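You operate a simulated robot arm through the tools that you are given. There is no shell and no other tool.

The job below is to be done with a simulated robot arm. You get a single attempt, and the scene is never put back.

JOB
Start the fume vent, print the green patch, lay it on the slab.
Fine: vent slide open and vent switch on before the print; leave them so.
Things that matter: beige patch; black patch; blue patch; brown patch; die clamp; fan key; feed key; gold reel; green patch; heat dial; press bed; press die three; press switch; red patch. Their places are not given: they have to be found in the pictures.

The check looks at the end state, three seconds after you hand in, the way a careful person would. Anything else that was tipped, shoved, dropped, spilled or broken makes it a failure.

ROBOT AND FRAMES
A 6-joint arm with a two-finger gripper, fixed in place. Base frame: the origin is at the foot of the arm, x ahead of it, y to its left, z up. Readings come in m, rad, newtons and seconds.
Its first joint turns from -2.897 to 2.897 rad. Payload 2.45 kg.
The tool frame sits at the grasp point between the pads (the TCP): z along the fingers, y along the line on which they close. The tips reach 0.02 m beyond it. The gripper opens to 0.14 m. The gripper's body begins 0.168 m behind the TCP.
Orientation is that of the tool frame in the base frame, as a unit quaternion [x, y, z, w]. With the fingers straight down and closing along the base's y, the tool's x points along the base's -x, its y along +y and its z along -z.

CONTROLS
- The arm moves only by the tool jog_arm. Its argument "rows" is a list of rows, each an object (a shift or turn left out is 0, a gripper value left out holds the last) with "angular": the turn, a rotation vector about the tool's x, y, z in rad, a list of three; "translation": the shift along the tool's x, y, z in mm, a list of three; "jaw": the gripper command, from -1 (fully open) to 1 (shut), values between in proportion. In form: [{"angular": [wx, wy, wz], "translation": [x, y, z], "jaw": jaw}, ...]. A call has 1 to 20 rows; each row shifts and turns the commanded pose from where the row before left it, along the tool's axes as they then stand. Each row takes 0.2 s and may step no farther than 0.05 m and 0.15 rad from the row before; otherwise, or with a gripper value out of range, the whole call is refused. Where a pose cannot be reached the arm comes as near as it can. A force on the tool above 60 N (or 10 N above the force at the start of the call, whichever is more), or a blocked arm, ends the call early, and 0.2 s more pass. The fingers move at their own pace (about 0.045 m/s each) and stop on an object; they squeeze with about 30 N. The grip force told is the motor's: it shows also when the fingers shut on nothing. Time passes only in rows, and 0.2 s behind the last, so rows that do not move let the fingers close. The reply holds the time, the measured pose of the TCP, the force on the tool along the base axes, the opening and the grip force, in the units named above and with some noise, with the torque about the TCP (base axes, N m) and any sound that the robot's microphone picked up, and new pictures: "views" is both (left out), scene, wrist or none.
- Cameras (640 x 400 px; columns grow to the right, rows downward): "scene" is fixed at [0.401, -0.5026, 1.8496]; the picture's right is [0.92, -0.39, 0.00], its down [-0.27, -0.63, -0.73] and it looks along [0.29, 0.67, -0.69] (base axes); focal length 302 px, centre (320, 200). "wrist" rides on the gripper at [0.078, 0.011, -0.209] in the tool frame; the picture's right is [-0.14, 0.99, 0.00], its down [-0.92, -0.13, -0.37] and it looks along [-0.37, -0.05, 0.93] (tool axes); focal length 280 px, centre (320, 200).
- point_at(camera, pixels): for up to 12 pixels [column, row] of the newest picture of that camera ("zoom" is the newest enlarged one), the place [x, y, z] in the base frame of the surface seen there, good to about 0.003 m. The clock stands still meanwhile.
- inspect(camera, box): a new picture of the part [left, top, right, bottom] of that camera's present view, enlarged. The clock stands still meanwhile.
- job_done(): hands the job in; it is judged then, once.

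Leave the gripper open and the arm clear of the work at the hand-in unless told otherwise.

The tools are called after "Request:" as name(argument=value, ...) on one line, values as JSON. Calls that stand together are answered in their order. jog_arm: Moves the arm, as the interface text tells. Its arguments: {"type":"object","properties":{"rows":{"type":"array","items":{"type":"object","properties":{"angular":{"type":"array","items":{"type":"number"}},"translation":{"type":"array","items":{"type":"number"}},"jaw":{"type":"number"}}}},"views":{"type":"string","enum":["both","scene","wrist","none"]}},"required":["rows"]} The other tools are called the same way: point_at (camera, pixels) gives the place of the surface under pixels of a picture; inspect (camera, box) takes an enlarged picture of a part of a camera's view; job_done () hands the job in.

At the start:

```text
clock: 0.0
position: [0.5223, 0.2171, 1.5416]
tcp_rot: [0.0, 1.0, 0.0, 0.0]
force: [-0.9, 0.7, 0.7]
torque: [0.0, -0.01, 0.0]
finger_gap: 0.14
finger_force: 0.0
```

scene: 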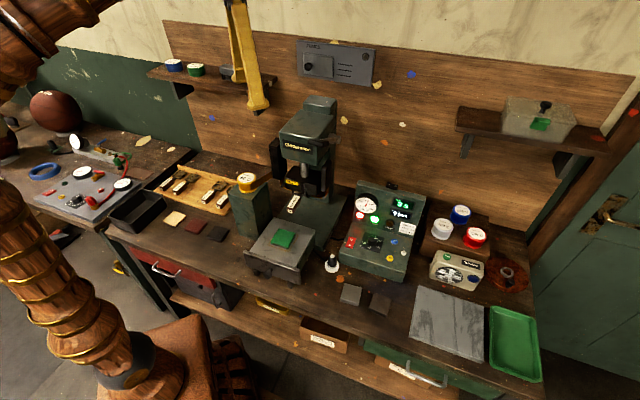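
wrist: 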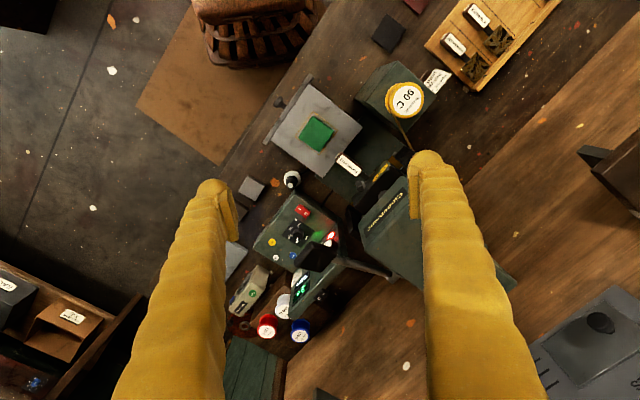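

I see a workbench with a hot-foil press in the middle, a control box to its right, a fume vent plate on the wall, a grey slab at the right and patches lying about. I will take enlarged pictures of the regions first.

Request:
inspect(camera="scene", box=[230, 90, 350, 290])

Request:
inspect(camera="scene", box=[330, 170, 450, 290])

Request:
inspect(camera="scene", box=[280, 30, 400, 100])

Request:
inspect(camera="scene", box=[400, 190, 560, 390])

Request:
inspect(camera="scene", box=[100, 150, 260, 250])

Request:
inspect(camera="scene", box=[0, 80, 160, 240])

Request:
inspect(camera="scene", box=[440, 70, 640, 195])

```text
2.00 times, centred on (290, 190) of scene
```

zoom: 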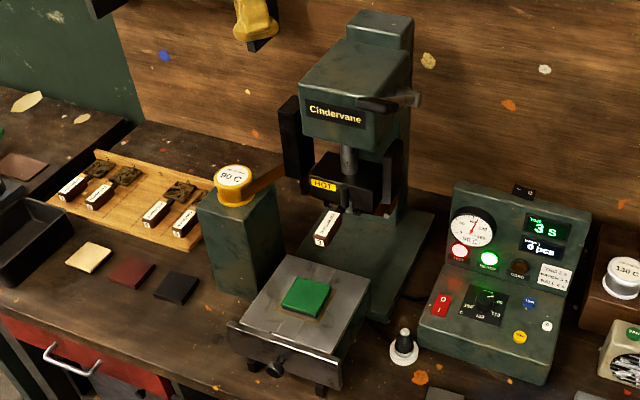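

```text
3.33 times, centred on (390, 230) of scene
```

zoom: 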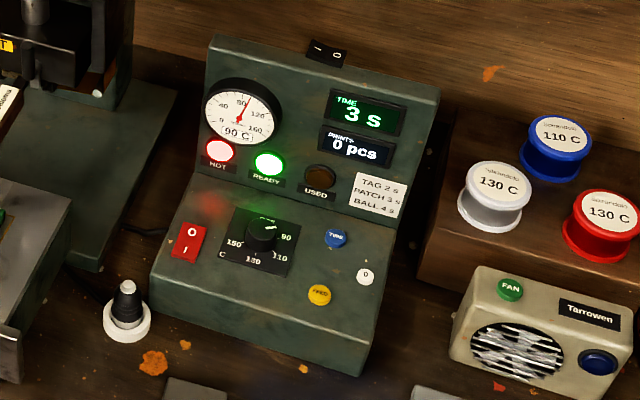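

```text
5.33 times, centred on (340, 65) of scene
```

zoom: 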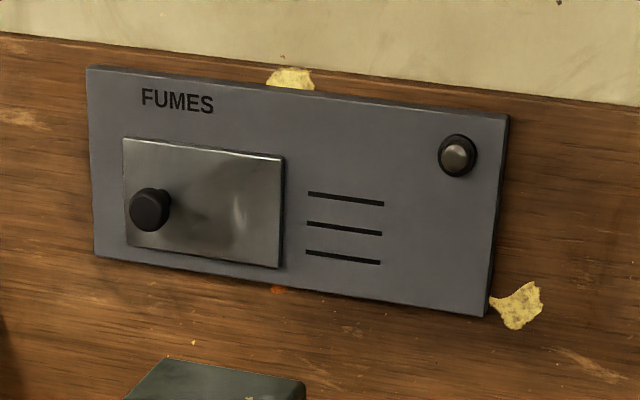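

```text
2.00 times, centred on (480, 290) of scene
```

zoom: 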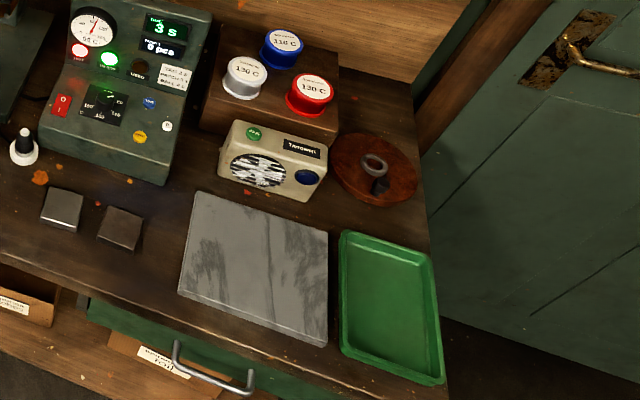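

```text
4.00 times, centred on (180, 200) of scene
```

zoom: 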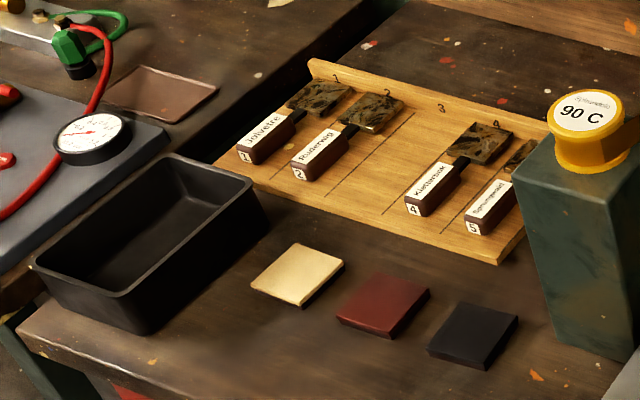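

```text
2.50 times, centred on (80, 160) of scene
```

zoom: 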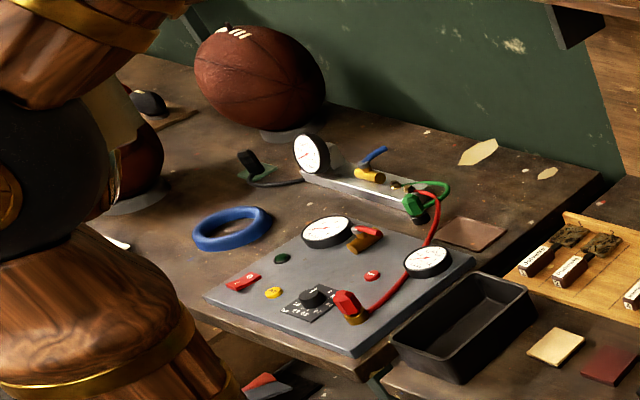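

```text
3.20 times, centred on (540, 132) of scene
```

zoom: 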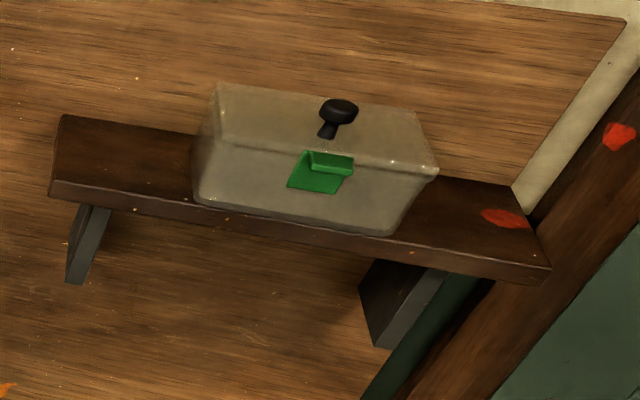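

The press shows 90 C, READY lit, time 3 s and 0 prints; die three seems to be mounted (slot 3 of the rack is empty). I will zoom in closer on the controls, the press head, the bed and the small fan unit.

Request:
inspect(camera="scene", box=[345, 175, 425, 225])

Request:
inspect(camera="scene", box=[340, 215, 420, 275])

Request:
inspect(camera="scene", box=[265, 90, 345, 160])

Request:
inspect(camera="scene", box=[265, 150, 345, 220])

Request:
inspect(camera="scene", box=[230, 210, 330, 295])

Request:
inspect(camera="scene", box=[420, 240, 540, 300])

Request:
inspect(camera="scene", box=[300, 40, 340, 80])

Request:
inspect(camera="scene", box=[355, 45, 385, 75])

```text
8.00 times, centred on (385, 200) of scene
```

zoom: 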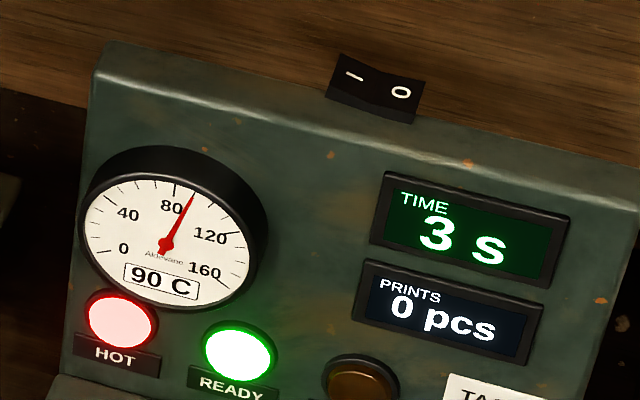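

```text
6.67 times, centred on (380, 245) of scene
```

zoom: 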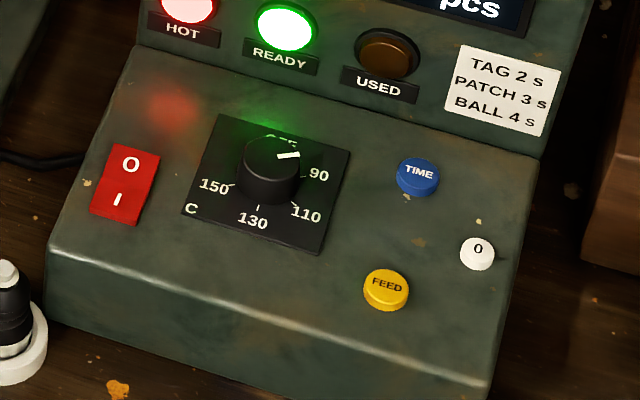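

```text
5.71 times, centred on (305, 125) of scene
```

zoom: 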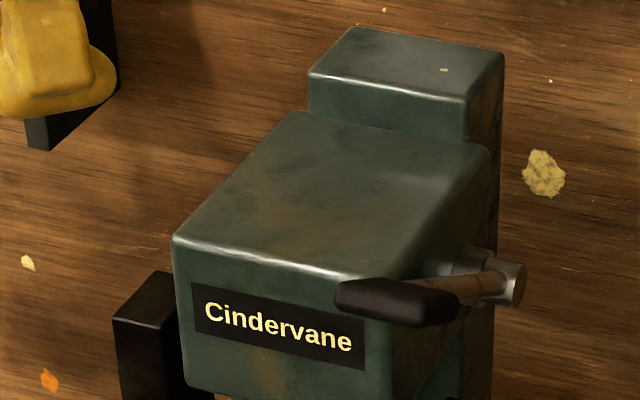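

```text
5.71 times, centred on (305, 185) of scene
```

zoom: 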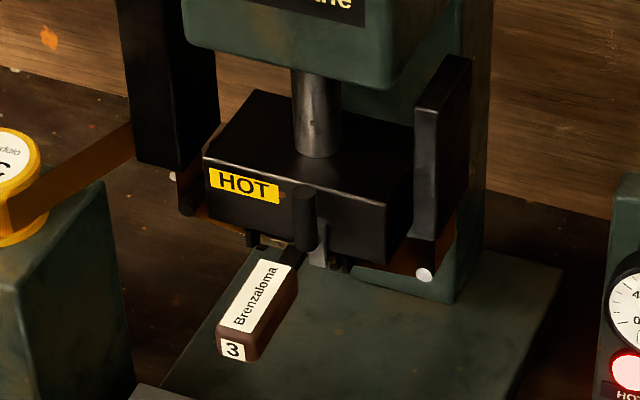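

```text
4.71 times, centred on (280, 252) of scene
```

zoom: 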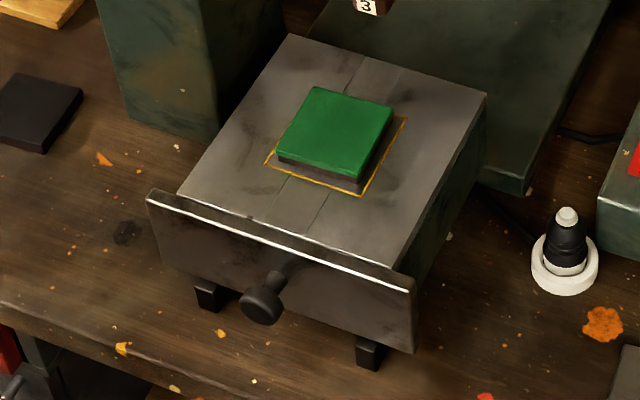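

```text
5.33 times, centred on (480, 270) of scene
```

zoom: 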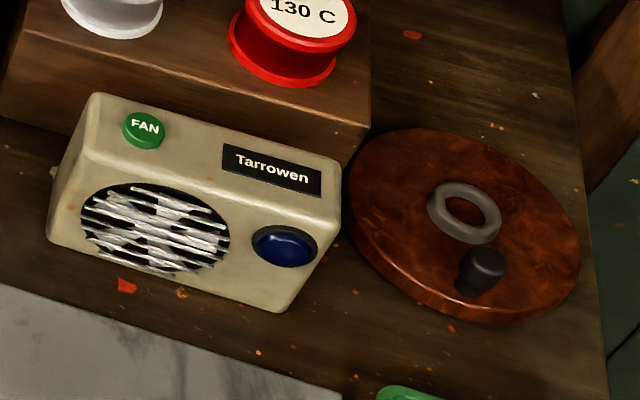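

```text
10.00 times, centred on (320, 60) of scene
```

zoom: 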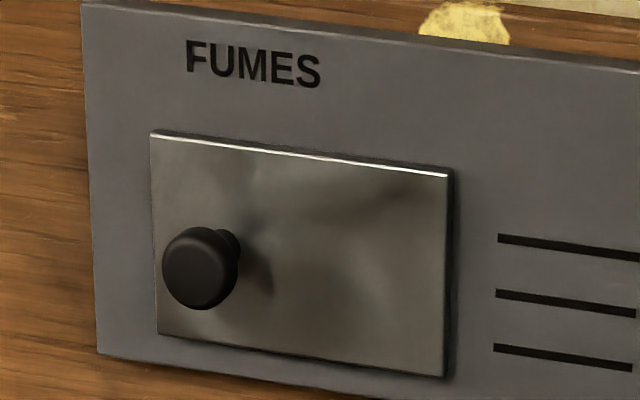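

```text
13.33 times, centred on (370, 60) of scene
```

zoom: 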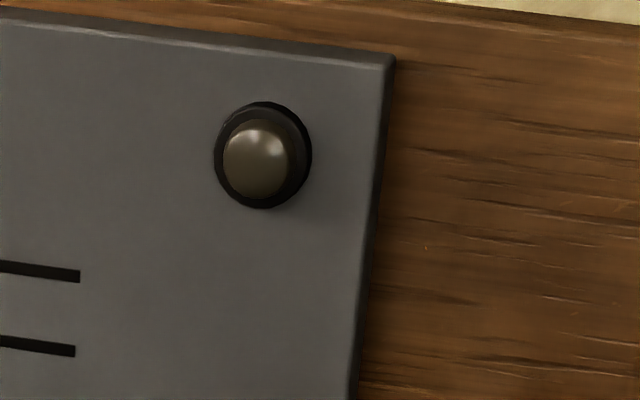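

Next I measure places: vent plate, slide knob, lamp, black rocker on top of the control box, lever, bed, knob, patch, slab.

Request:
point_at(camera="scene", pixels=[[300, 42], [376, 53], [371, 87], [297, 78], [308, 69], [305, 57], [332, 60], [331, 79], [366, 58], [392, 186], [388, 183], [397, 188]])

Request:
point_at(camera="scene", pixels=[[320, 142], [336, 138], [325, 140], [303, 125], [320, 104], [310, 167], [297, 178], [282, 197], [290, 210], [305, 187], [322, 189], [300, 175]])

Request:
point_at(camera="scene", pixels=[[281, 238], [274, 230], [294, 233], [276, 246], [288, 249], [266, 245], [287, 253], [297, 236], [267, 264], [255, 262], [300, 272], [275, 260]])

Request:
point_at(camera="scene", pixels=[[420, 288], [485, 308], [482, 360], [412, 337], [450, 320], [380, 300], [350, 295], [331, 265], [331, 250], [215, 234], [354, 241], [369, 243]])

```text
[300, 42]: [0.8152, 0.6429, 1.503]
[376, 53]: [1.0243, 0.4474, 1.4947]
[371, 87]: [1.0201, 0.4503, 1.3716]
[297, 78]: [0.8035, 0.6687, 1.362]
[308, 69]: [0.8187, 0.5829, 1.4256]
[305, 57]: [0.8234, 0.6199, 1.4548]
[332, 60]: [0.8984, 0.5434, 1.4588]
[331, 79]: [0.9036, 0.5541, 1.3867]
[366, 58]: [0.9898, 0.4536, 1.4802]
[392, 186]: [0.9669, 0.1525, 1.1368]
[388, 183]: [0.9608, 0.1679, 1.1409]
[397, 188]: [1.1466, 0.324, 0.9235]
```

```text
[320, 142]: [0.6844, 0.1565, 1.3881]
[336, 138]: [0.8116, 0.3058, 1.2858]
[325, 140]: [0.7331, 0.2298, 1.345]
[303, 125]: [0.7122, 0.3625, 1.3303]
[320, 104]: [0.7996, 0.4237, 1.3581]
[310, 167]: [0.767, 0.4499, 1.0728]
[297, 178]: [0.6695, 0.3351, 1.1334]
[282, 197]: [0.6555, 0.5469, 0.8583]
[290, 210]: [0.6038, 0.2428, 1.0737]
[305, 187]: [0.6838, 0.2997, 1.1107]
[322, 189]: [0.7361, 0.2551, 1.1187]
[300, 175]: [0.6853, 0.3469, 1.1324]
```

```text
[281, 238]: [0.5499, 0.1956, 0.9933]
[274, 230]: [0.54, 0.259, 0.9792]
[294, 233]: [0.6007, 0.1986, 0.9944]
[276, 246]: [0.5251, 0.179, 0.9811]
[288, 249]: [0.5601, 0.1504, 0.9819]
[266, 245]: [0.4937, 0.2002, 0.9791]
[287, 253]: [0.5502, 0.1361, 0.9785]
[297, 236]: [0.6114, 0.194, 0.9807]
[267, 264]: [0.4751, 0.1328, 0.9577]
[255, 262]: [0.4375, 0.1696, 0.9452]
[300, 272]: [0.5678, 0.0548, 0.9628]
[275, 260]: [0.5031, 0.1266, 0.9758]
```

```text
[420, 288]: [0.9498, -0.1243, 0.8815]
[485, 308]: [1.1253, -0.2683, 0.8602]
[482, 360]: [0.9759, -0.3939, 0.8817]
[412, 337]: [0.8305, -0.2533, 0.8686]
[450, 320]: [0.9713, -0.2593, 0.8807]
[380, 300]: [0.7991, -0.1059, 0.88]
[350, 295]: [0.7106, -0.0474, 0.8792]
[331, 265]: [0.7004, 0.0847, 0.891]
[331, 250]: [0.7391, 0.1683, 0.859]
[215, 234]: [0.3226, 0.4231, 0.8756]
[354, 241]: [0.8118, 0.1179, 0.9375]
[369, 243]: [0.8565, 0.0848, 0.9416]
```

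Bench top is about z 0.857 and the wall runs along (0.73, -0.68). I will measure the bed knob, the lever and its pivot, the reel post, bed corners, and the rocker more precisely via zoomed pictures.

Request:
inspect(camera="scene", box=[230, 210, 330, 295])

Request:
point_at(camera="zoom", pixels=[[262, 305], [260, 298], [280, 275], [317, 92], [388, 106], [356, 174], [280, 150], [290, 40], [482, 97], [400, 270], [185, 190], [152, 205]])

Request:
inspect(camera="scene", box=[265, 90, 345, 160])

Request:
point_at(camera="zoom", pixels=[[345, 293], [400, 300], [450, 300], [490, 285], [515, 280], [480, 255], [180, 240], [370, 270], [490, 155], [310, 75], [500, 50], [150, 300]])

Request:
inspect(camera="scene", box=[265, 150, 345, 220])

Request:
point_at(camera="zoom", pixels=[[208, 160], [385, 205], [265, 95], [412, 125], [303, 190], [303, 245], [320, 245], [232, 350], [290, 265], [260, 235], [425, 275], [320, 130]])

```text
4.71 times, centred on (280, 252) of scene
```

zoom: 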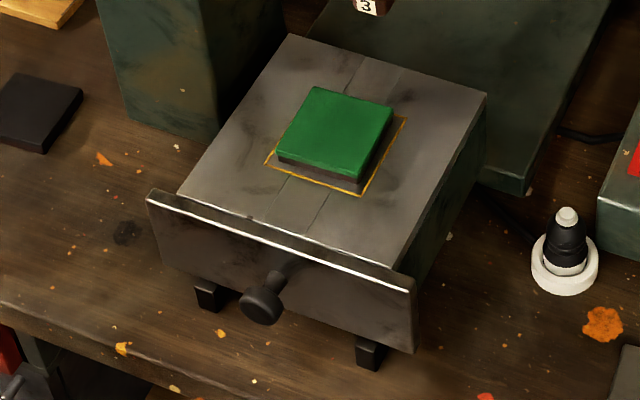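

```text
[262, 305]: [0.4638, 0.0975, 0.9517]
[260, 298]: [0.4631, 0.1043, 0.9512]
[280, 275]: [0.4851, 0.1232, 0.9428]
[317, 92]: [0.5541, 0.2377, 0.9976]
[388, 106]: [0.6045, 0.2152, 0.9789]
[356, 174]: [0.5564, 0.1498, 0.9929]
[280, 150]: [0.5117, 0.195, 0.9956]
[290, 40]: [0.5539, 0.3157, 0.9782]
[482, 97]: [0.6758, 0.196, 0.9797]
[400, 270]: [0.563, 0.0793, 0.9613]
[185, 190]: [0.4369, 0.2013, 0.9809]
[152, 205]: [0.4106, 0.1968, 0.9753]
```

```text
5.71 times, centred on (305, 125) of scene
```

zoom: 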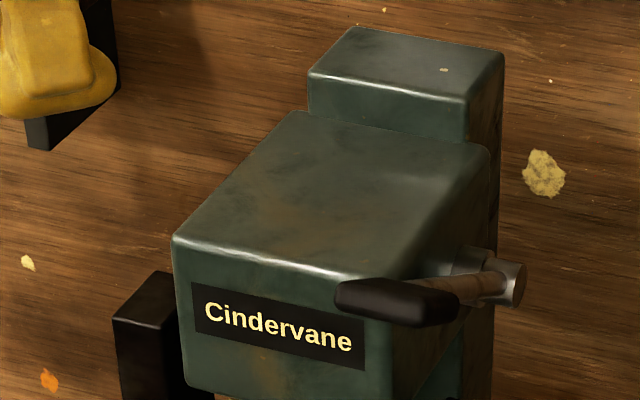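

```text
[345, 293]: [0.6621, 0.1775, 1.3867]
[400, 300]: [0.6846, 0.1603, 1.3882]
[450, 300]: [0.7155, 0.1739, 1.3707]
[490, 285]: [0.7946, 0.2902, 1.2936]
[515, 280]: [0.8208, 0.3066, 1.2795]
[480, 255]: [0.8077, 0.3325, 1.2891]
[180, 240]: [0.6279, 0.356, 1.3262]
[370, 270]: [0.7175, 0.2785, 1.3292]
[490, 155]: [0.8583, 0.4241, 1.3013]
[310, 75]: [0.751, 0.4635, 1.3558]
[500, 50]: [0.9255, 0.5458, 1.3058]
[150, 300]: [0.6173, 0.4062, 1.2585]
```

```text
5.71 times, centred on (305, 185) of scene
```

zoom: 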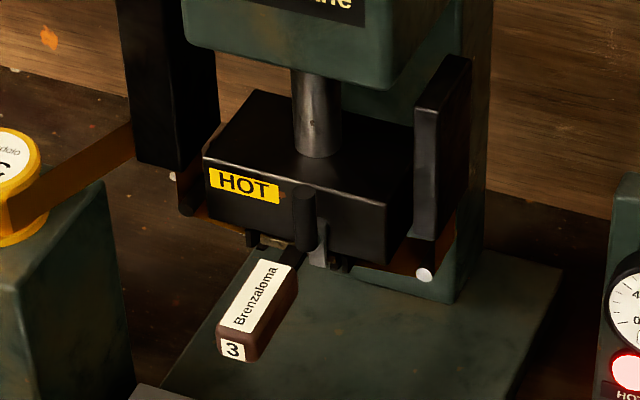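

```text
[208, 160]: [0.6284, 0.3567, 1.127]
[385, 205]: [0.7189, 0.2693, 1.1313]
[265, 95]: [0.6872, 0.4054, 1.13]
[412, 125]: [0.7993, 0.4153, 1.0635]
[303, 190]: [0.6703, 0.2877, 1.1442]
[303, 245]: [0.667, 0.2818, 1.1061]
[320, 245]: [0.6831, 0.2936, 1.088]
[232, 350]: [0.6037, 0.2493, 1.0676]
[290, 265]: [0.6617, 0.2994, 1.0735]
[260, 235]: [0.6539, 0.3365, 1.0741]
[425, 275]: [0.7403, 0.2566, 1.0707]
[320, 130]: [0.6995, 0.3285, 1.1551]
```

What I read: the black rocker at about (392,186) sits on top of the control box, marked I / O; the vent plate on the wall has a slide with a knob at scene (308,69) → [0.819, 0.583, 1.426] and a lamp-like dome at (366,58). I'll first go up close to the vent plate with the tool pitched 45° toward the wall, staying well clear (z ≥ 1.48), to look at it with the wrist camera.

Request:
jog_arm(rows=[{"angular": [0, 0, -0.134], "translation": [0, 0, 10]}, {"angular": [0, 0, -0.134], "translation": [0, 0, 10]}, {"angular": [0, 0, -0.134], "translation": [0, 0, 10]}, {"angular": [0, 0, -0.134], "translation": [0, 0, 10]}, {"angular": [0, 0, -0.134], "translation": [0, 0, 10]}, {"angular": [0, 0, -0.133], "translation": [0, 0, 0]}, {"translation": [-35, 5, 0]}, {"translation": [-40, 5, 0]}, {"translation": [-40, 5, 0]}, {"translation": [-40, 5, 0]}, {"translation": [-40, 5, 0]}, {"translation": [-35, 5, 0]}, {"angular": [0, -0.131, 0]}, {"angular": [0, -0.131, 0]}, {"angular": [0, -0.131, 0]}, {"angular": [0, -0.131, 0]}, {"angular": [0, -0.131, 0]}, {"angular": [0, -0.13, 0]}, {}, {}], views="both")

```text
clock: 4.2
position: [0.6613, 0.4018, 1.4909]
tcp_rot: [-0.363, 0.85, 0.15, 0.352]
force: [-0.8, 0.0, -0.6]
torque: [0.0, -0.03, -0.03]
finger_gap: 0.1399
finger_force: 0.0
```

scene: 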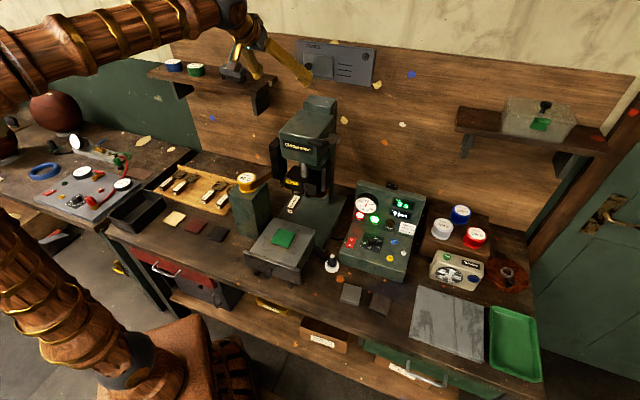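
wrist: 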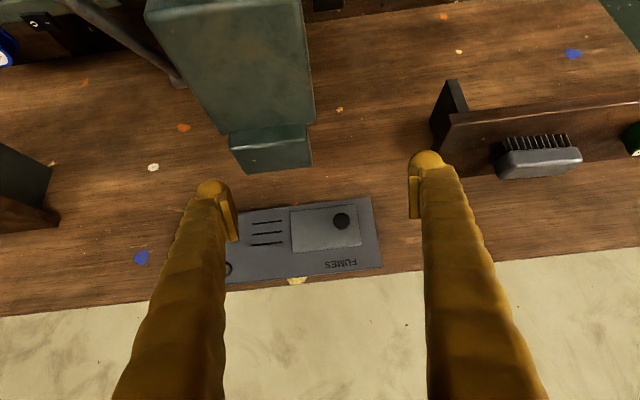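

The wrist picture shows the vent plate upside down near (300,240), and the black rocker at the upper left (30,20). I'll zoom in on both.

Request:
inspect(camera="wrist", box=[220, 190, 390, 290])

Request:
inspect(camera="wrist", box=[0, 0, 80, 70])

Request:
inspect(camera="scene", box=[380, 175, 404, 195])

Request:
inspect(camera="scene", box=[345, 235, 365, 251])

```text
3.76 times, centred on (305, 240) of wrist
```

zoom: 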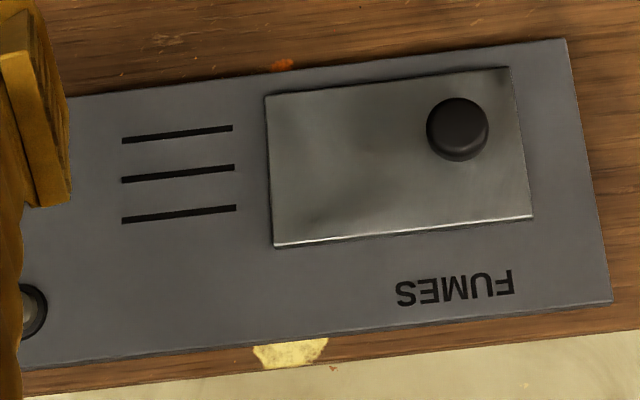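

```text
5.71 times, centred on (40, 35) of wrist
```

zoom: 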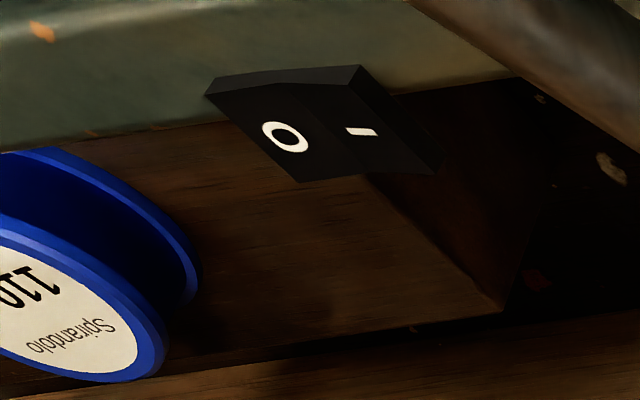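

```text
16.00 times, centred on (392, 185) of scene
```

zoom: 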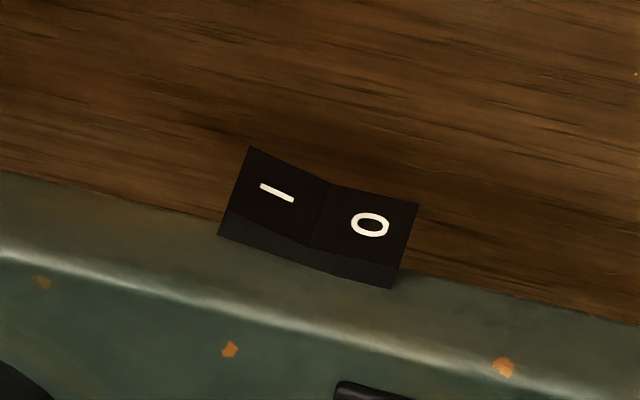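

```text
16.00 times, centred on (355, 243) of scene
```

zoom: 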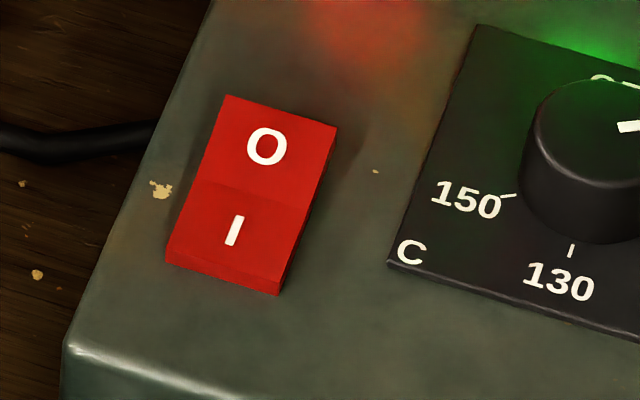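

The rocker's "I" half stands raised and "O" is pressed, so it is off; the dome on the vent plate looks like an unlit lamp. The slide's knob is near (341,221) in the wrist picture. I measure the knob, slide and slots from here.

Request:
inspect(camera="wrist", box=[220, 190, 390, 290])

Request:
point_at(camera="zoom", pixels=[[457, 122], [432, 135], [484, 125], [460, 153], [272, 100], [278, 240], [528, 210], [508, 75], [560, 45], [605, 295], [235, 208], [124, 221]])

Request:
point_at(camera="wrist", pixels=[[270, 163], [230, 130], [308, 120], [288, 60], [228, 268], [155, 55], [450, 115], [540, 155], [640, 100]])

```text
3.76 times, centred on (305, 240) of wrist
```

zoom: 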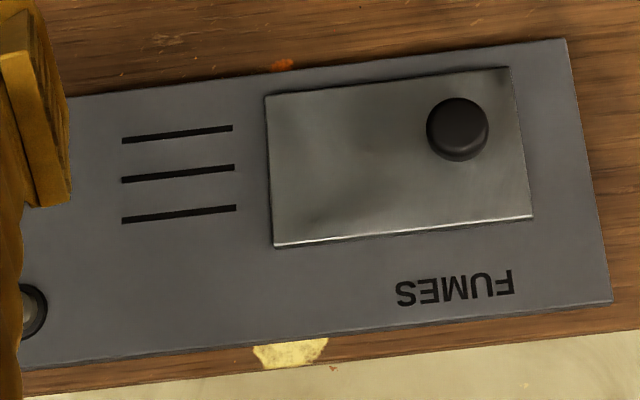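

```text
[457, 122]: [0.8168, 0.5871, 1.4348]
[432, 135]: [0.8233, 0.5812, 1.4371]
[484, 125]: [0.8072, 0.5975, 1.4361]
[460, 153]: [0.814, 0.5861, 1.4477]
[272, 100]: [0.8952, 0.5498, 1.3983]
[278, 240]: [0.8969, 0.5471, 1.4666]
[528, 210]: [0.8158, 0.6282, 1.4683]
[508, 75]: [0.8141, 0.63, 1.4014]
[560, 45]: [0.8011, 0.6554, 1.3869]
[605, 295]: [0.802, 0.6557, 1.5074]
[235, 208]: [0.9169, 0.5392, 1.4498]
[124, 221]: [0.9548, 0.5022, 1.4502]
```

```text
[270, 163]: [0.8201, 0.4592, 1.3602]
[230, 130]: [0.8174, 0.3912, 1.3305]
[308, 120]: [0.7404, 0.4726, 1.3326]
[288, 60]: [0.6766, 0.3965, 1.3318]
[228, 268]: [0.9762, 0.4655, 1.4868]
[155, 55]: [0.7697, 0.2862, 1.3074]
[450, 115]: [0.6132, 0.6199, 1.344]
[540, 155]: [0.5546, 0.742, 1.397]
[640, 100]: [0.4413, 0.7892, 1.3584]
```

Knob centre is at t≈0.182 along the wall, z≈1.436, sticking out about 27 mm from the slide. I'll narrow the fingers to about 60 mm and approach so that they straddle the knob, stopping short to check.

Request:
jog_arm(rows=[{"jaw": 0.143, "translation": [-21.3, 3, 33.8]}, {"translation": [-21.3, 3, 33.8]}, {"translation": [-21.3, 3, 33.8]}, {"translation": [-21.3, 3, 33.8]}, {}, {}, {"translation": [-12, 3, 19]}, {}], views="both")

```text
clock: 6.0
position: [0.774, 0.5411, 1.4526]
tcp_rot: [-0.361, 0.85, 0.15, 0.353]
force: [-0.2, -0.5, 0.6]
torque: [-0.03, -0.03, 0.01]
finger_gap: 0.0599
finger_force: 0.1
```

scene: 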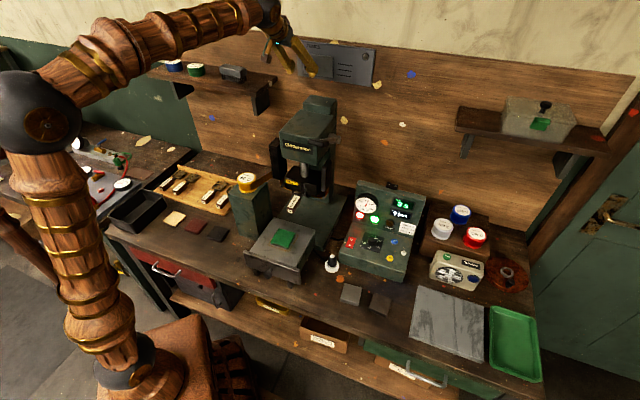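
wrist: 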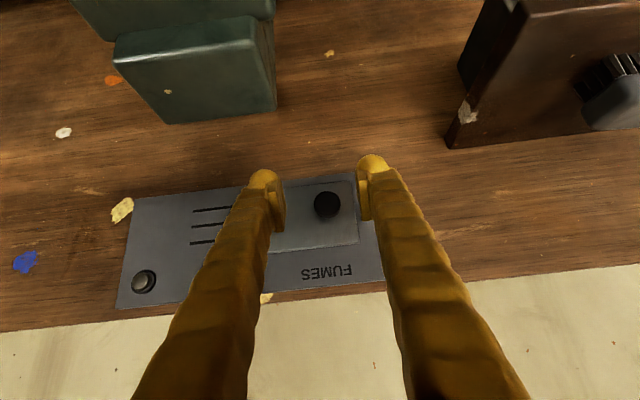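

The fingers are centred on the knob (knob at wrist (327,204) between the fingers at 275 and 365). Now the last 56 mm in, so that the fingers straddle the knob.

Request:
jog_arm(rows=[{"translation": [-7.25, 1, 12.5]}, {"translation": [-7.25, 1, 12.5]}, {"translation": [-7.25, 1, 12.5]}, {"translation": [-7.25, 0, 12.5]}, {}], views="both")

```text
clock: 7.2
position: [0.8107, 0.5835, 1.4375]
tcp_rot: [-0.361, 0.85, 0.15, 0.352]
force: [-0.5, 0.9, 0.0]
torque: [0.0, -0.01, 0.03]
finger_gap: 0.0599
finger_force: 0.1
```

scene: 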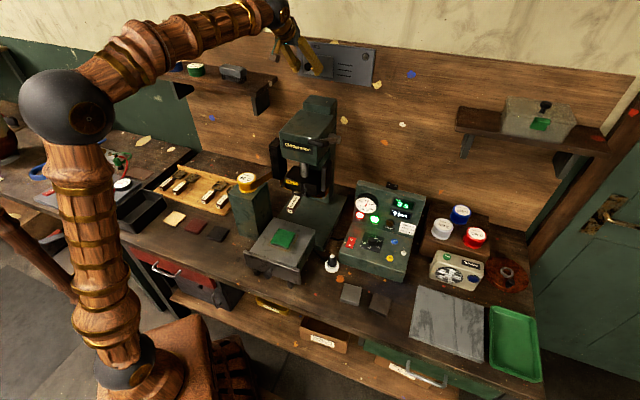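
wrist: 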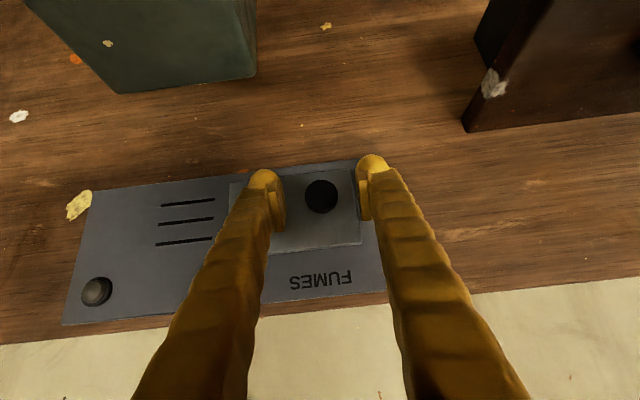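

The fingers straddle the knob. I now push gently to the right (tool y negative), 5 mm per row, to see whether the slide moves that way and what it uncovers.

Request:
jog_arm(rows=[{"translation": [0, -5, 0]}, {"translation": [0, -5, 0]}, {"translation": [0, -5, 0]}, {"translation": [0, -5, 0]}, {"translation": [0, -5, 0]}, {"translation": [0, -5, 0]}, {"translation": [0, -5, 0]}, {}], views="both")

```text
clock: 9.0
position: [0.8368, 0.5586, 1.4365]
tcp_rot: [-0.361, 0.85, 0.148, 0.353]
force: [-0.3, 0.4, 0.6]
torque: [0.01, 0.02, 0.0]
finger_gap: 0.06
finger_force: 0.2
```

scene: 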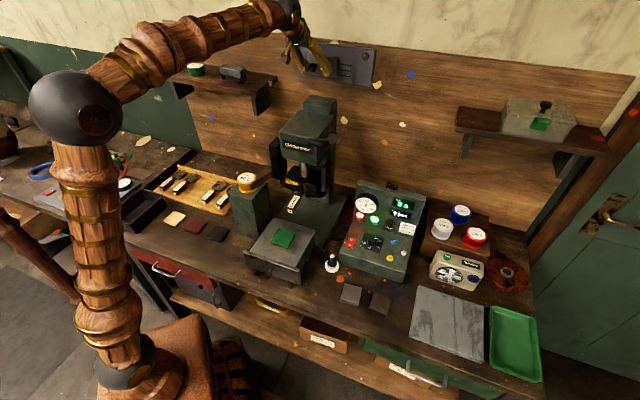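
wrist: 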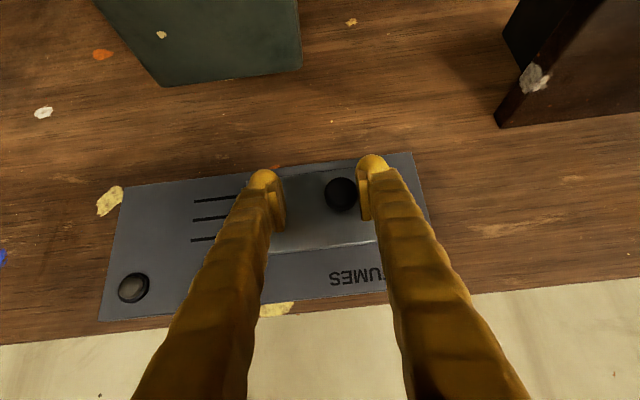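

The knob now rests against the pushing finger. I zoom in to see whether the slide moved.

Request:
inspect(camera="wrist", box=[200, 140, 440, 290])

Request:
inspect(camera="scene", box=[280, 30, 400, 100])

```text
2.67 times, centred on (320, 215) of wrist
```

zoom: 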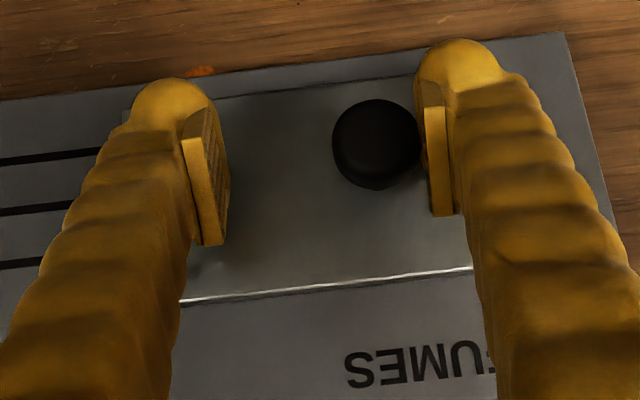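

```text
5.33 times, centred on (340, 65) of scene
```

zoom: 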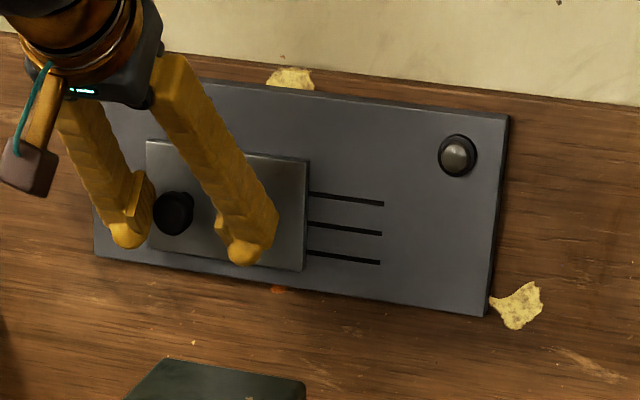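

The slide does move right (its right edge has reached the slots) with little force. Nothing is visible yet under the uncovered part, so I push on another 35 mm and look at what lies behind and what gets covered.

Request:
jog_arm(rows=[{"translation": [0, -5, 0]}, {"translation": [0, -5, 0]}, {"translation": [0, -5, 0]}, {"translation": [0, -5, 0]}, {"translation": [0, -5, 0]}, {"translation": [0, -5, 0]}, {"translation": [0, -5, 0]}, {}], views="both")

Request:
inspect(camera="scene", box=[280, 30, 400, 100])

Request:
inspect(camera="wrist", box=[200, 140, 460, 300])

```text
clock: 10.8
position: [0.8598, 0.5353, 1.4365]
tcp_rot: [-0.361, 0.85, 0.149, 0.352]
force: [0.4, 0.3, 0.6]
torque: [0.01, -0.02, -0.04]
finger_gap: 0.06
finger_force: 0.0
```

scene: 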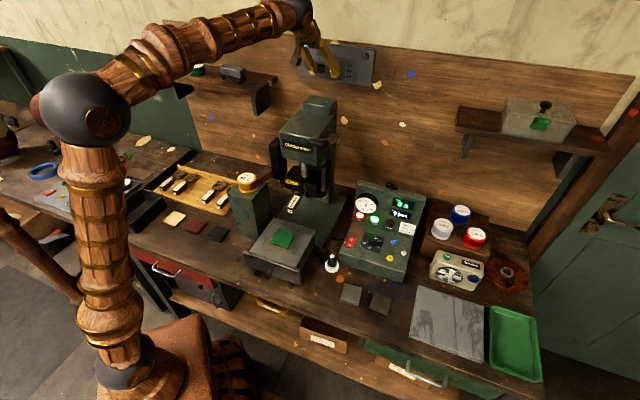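
wrist: 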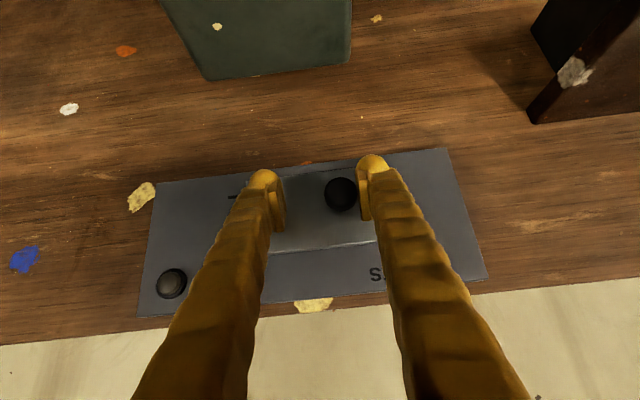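

```text
5.33 times, centred on (340, 65) of scene
```

zoom: 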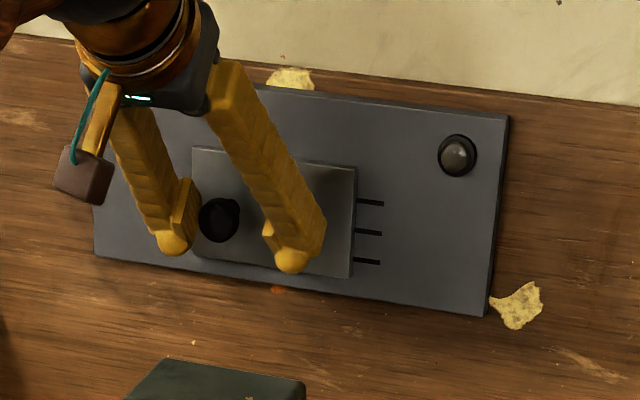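

```text
2.46 times, centred on (330, 220) of wrist
```

zoom: 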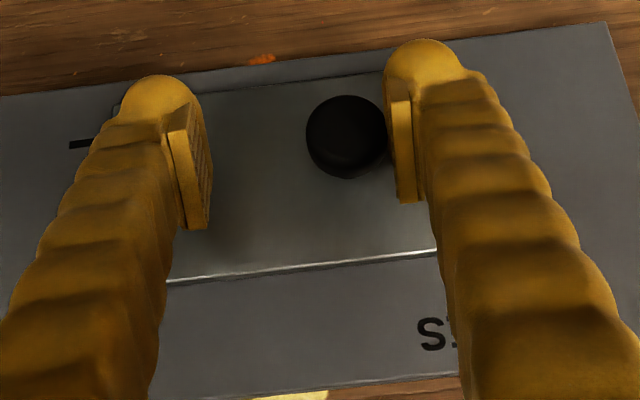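

The slide now covers most of the slots, and the plate it uncovered looks plain so far. I push 15 mm further, then back straight off from the wall to get a clear view of the uncovered area.

Request:
jog_arm(rows=[{"translation": [0, -5, 0]}, {"translation": [0, -5, 0]}, {"translation": [0, -5, 0]}, {}, {"translation": [0, 8, 0]}, {"translation": [8, 0, -13]}, {"translation": [16, 0, -26]}, {"translation": [20, 0, -34]}, {"translation": [20, 0, -34]}, {"translation": [20, 0, -34]}, {}], views="both")

Request:
inspect(camera="scene", box=[280, 30, 400, 100])

Request:
inspect(camera="wrist", box=[200, 160, 440, 310])

```text
clock: 13.2
position: [0.7551, 0.4151, 1.4776]
tcp_rot: [-0.361, 0.85, 0.149, 0.353]
force: [0.6, -0.2, 0.2]
torque: [0.01, -0.02, 0.02]
finger_gap: 0.0598
finger_force: 0.0
```

scene: 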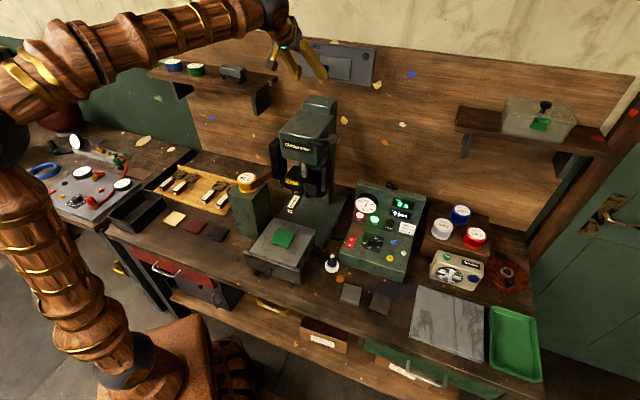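
wrist: 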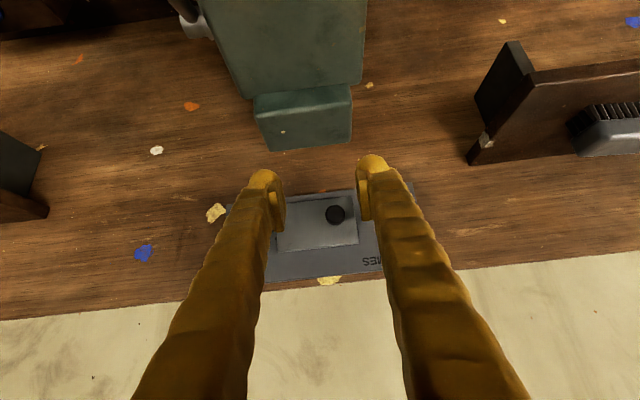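

```text
5.33 times, centred on (340, 65) of scene
```

zoom: 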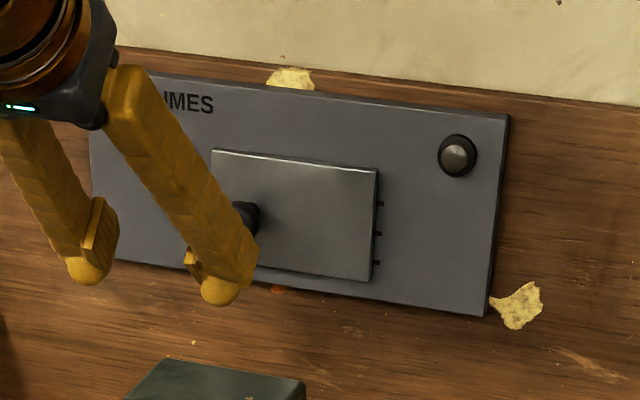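

```text
2.67 times, centred on (320, 235) of wrist
```

zoom: 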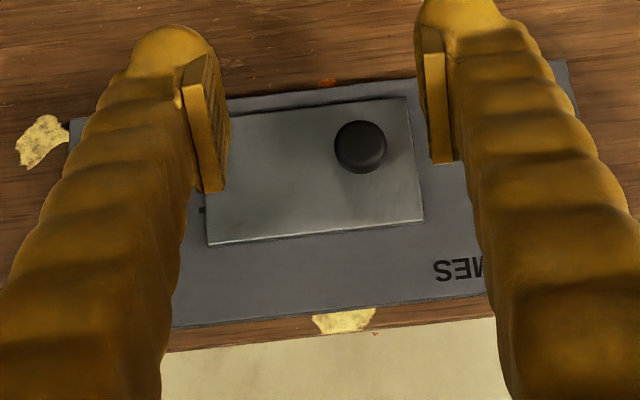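

Between the fingers the uncovered plate seems plain, with only the slot ends showing right of the slide. I move the hand 90 mm to the left for an unobstructed scene view.

Request:
jog_arm(rows=[{"translation": [0, 45, 0]}, {"translation": [0, 45, 0]}, {}], views="scene")

Request:
inspect(camera="scene", box=[285, 35, 385, 95])

```text
clock: 14.0
position: [0.69, 0.4767, 1.4775]
tcp_rot: [-0.361, 0.85, 0.149, 0.352]
force: [0.1, -0.1, 0.0]
torque: [0.01, 0.01, -0.01]
finger_gap: 0.0597
finger_force: 0.0
```

scene: 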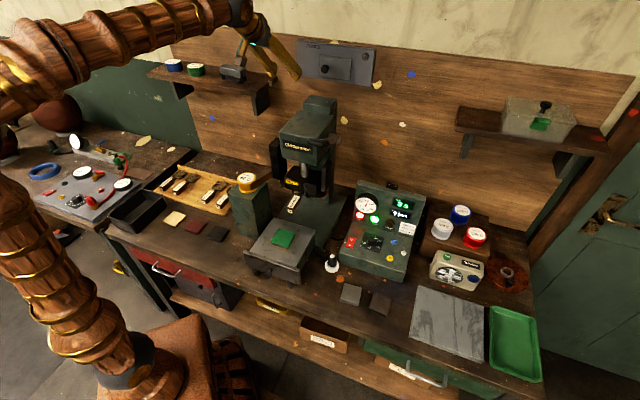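

```text
6.40 times, centred on (335, 65) of scene
```

zoom: 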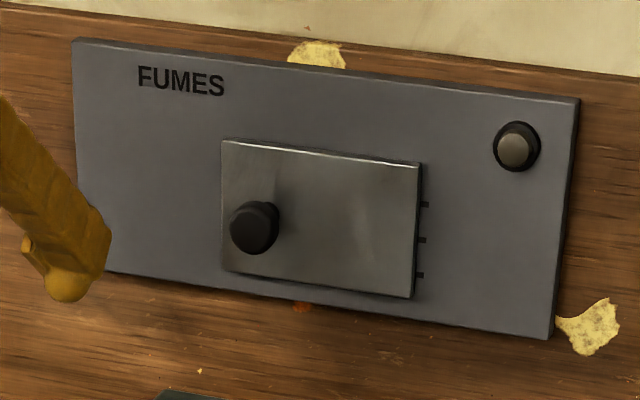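

It is clear now: the plate left of the slide is plain, so the three slots on the right are the vent opening, and the slide at the left leaves them free – the slide had been standing open. I will push it back to the left, fully to its stop. First I measure the knob again.

Request:
point_at(camera="zoom", pixels=[[252, 228], [235, 225], [272, 228], [252, 250], [415, 290], [226, 150]])

```text
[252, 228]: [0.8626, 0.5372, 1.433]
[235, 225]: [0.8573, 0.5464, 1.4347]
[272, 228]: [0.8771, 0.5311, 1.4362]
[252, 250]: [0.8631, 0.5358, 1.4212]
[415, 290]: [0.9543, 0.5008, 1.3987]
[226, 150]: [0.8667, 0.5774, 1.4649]
```

Knob centre is now at t≈0.252. I line up with it and go in as before, straddling it.

Request:
jog_arm(rows=[{"translation": [0, -42, 0]}, {"translation": [0, -41, 0]}, {}, {"translation": [-14.2, 0, 23.5]}, {"translation": [-14.2, 0, 23.5]}, {"translation": [-14.2, 0, 23.5]}, {"translation": [-14.2, 0, 23.5]}, {"translation": [-14.2, 0, 23.5]}, {"translation": [-14.2, 0, 23.5]}, {}], views="wrist")

```text
clock: 16.2
position: [0.8611, 0.5352, 1.4366]
tcp_rot: [-0.361, 0.85, 0.149, 0.353]
force: [0.5, 0.2, -0.5]
torque: [0.0, 0.01, -0.01]
finger_gap: 0.0599
finger_force: 0.1
```

wrist: 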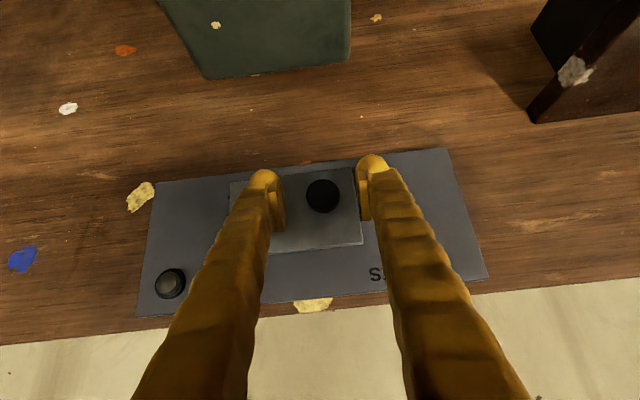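

The knob lies between the fingers. I push left (tool y positive) in 5 mm steps, 80 mm in all.

Request:
jog_arm(rows=[{"translation": [0, 5, 0]}, {"translation": [0, 5, 0]}, {"translation": [0, 5, 0]}, {"translation": [0, 5, 0]}, {"translation": [0, 5, 0]}, {"translation": [0, 5, 0]}, {"translation": [0, 5, 0]}, {"translation": [0, 5, 0]}, {"translation": [0, 5, 0]}, {"translation": [0, 5, 0]}, {"translation": [0, 5, 0]}, {"translation": [0, 5, 0]}, {"translation": [0, 5, 0]}, {"translation": [0, 5, 0]}, {"translation": [0, 5, 0]}, {"translation": [0, 5, 0]}, {}], views="both")

Request:
inspect(camera="scene", box=[285, 35, 385, 95])

```text
clock: 19.8
position: [0.8033, 0.5904, 1.4379]
tcp_rot: [-0.362, 0.85, 0.15, 0.352]
force: [-0.4, -0.2, 0.1]
torque: [-0.04, 0.01, 0.04]
finger_gap: 0.0601
finger_force: 0.2
```

scene: 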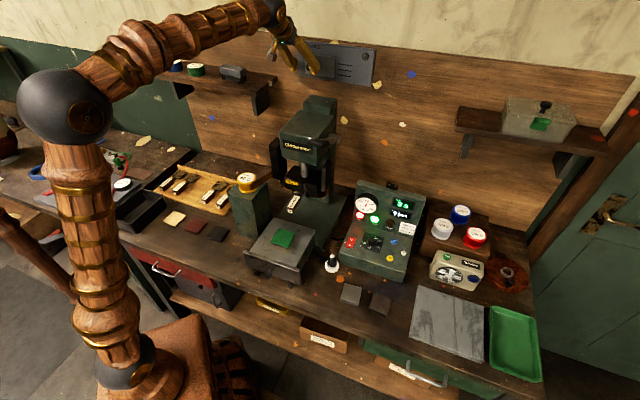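
wrist: 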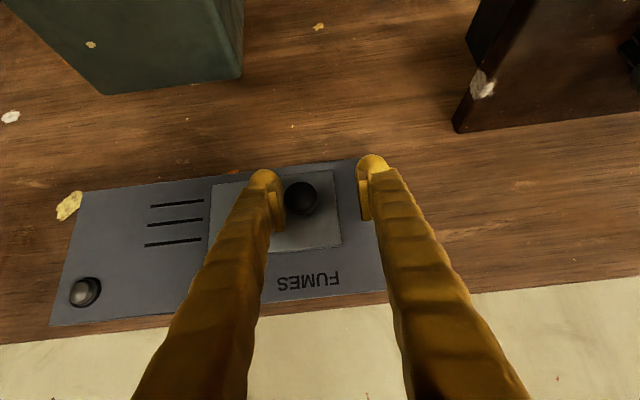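

```text
6.40 times, centred on (335, 65) of scene
```

zoom: 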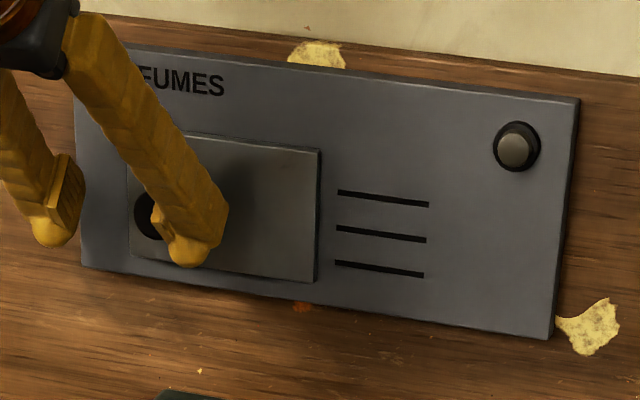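

The slots are all free again. I continue with small steps to find the left stop (the slide had started about 7 mm further left).

Request:
jog_arm(rows=[{"translation": [0, 2.5, 0]}, {"translation": [0, 2.5, 0]}, {"translation": [0, 2.5, 0]}, {"translation": [0, 2, 0]}], views="wrist")

```text
clock: 20.8
position: [0.7966, 0.5979, 1.4377]
tcp_rot: [-0.361, 0.85, 0.149, 0.353]
force: [4.8, -4.1, -0.1]
torque: [0.01, -0.02, -0.1]
finger_gap: 0.0641
finger_force: 3.3
```

wrist: 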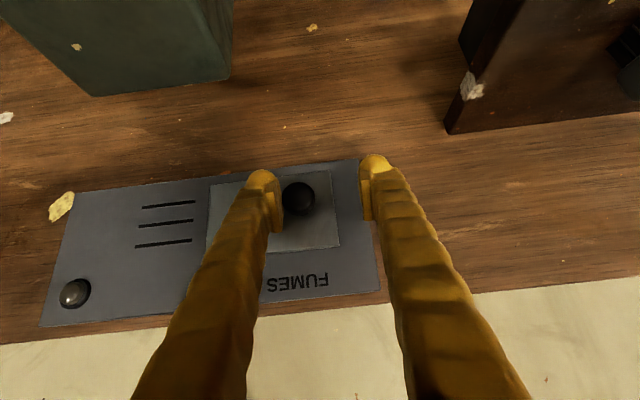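

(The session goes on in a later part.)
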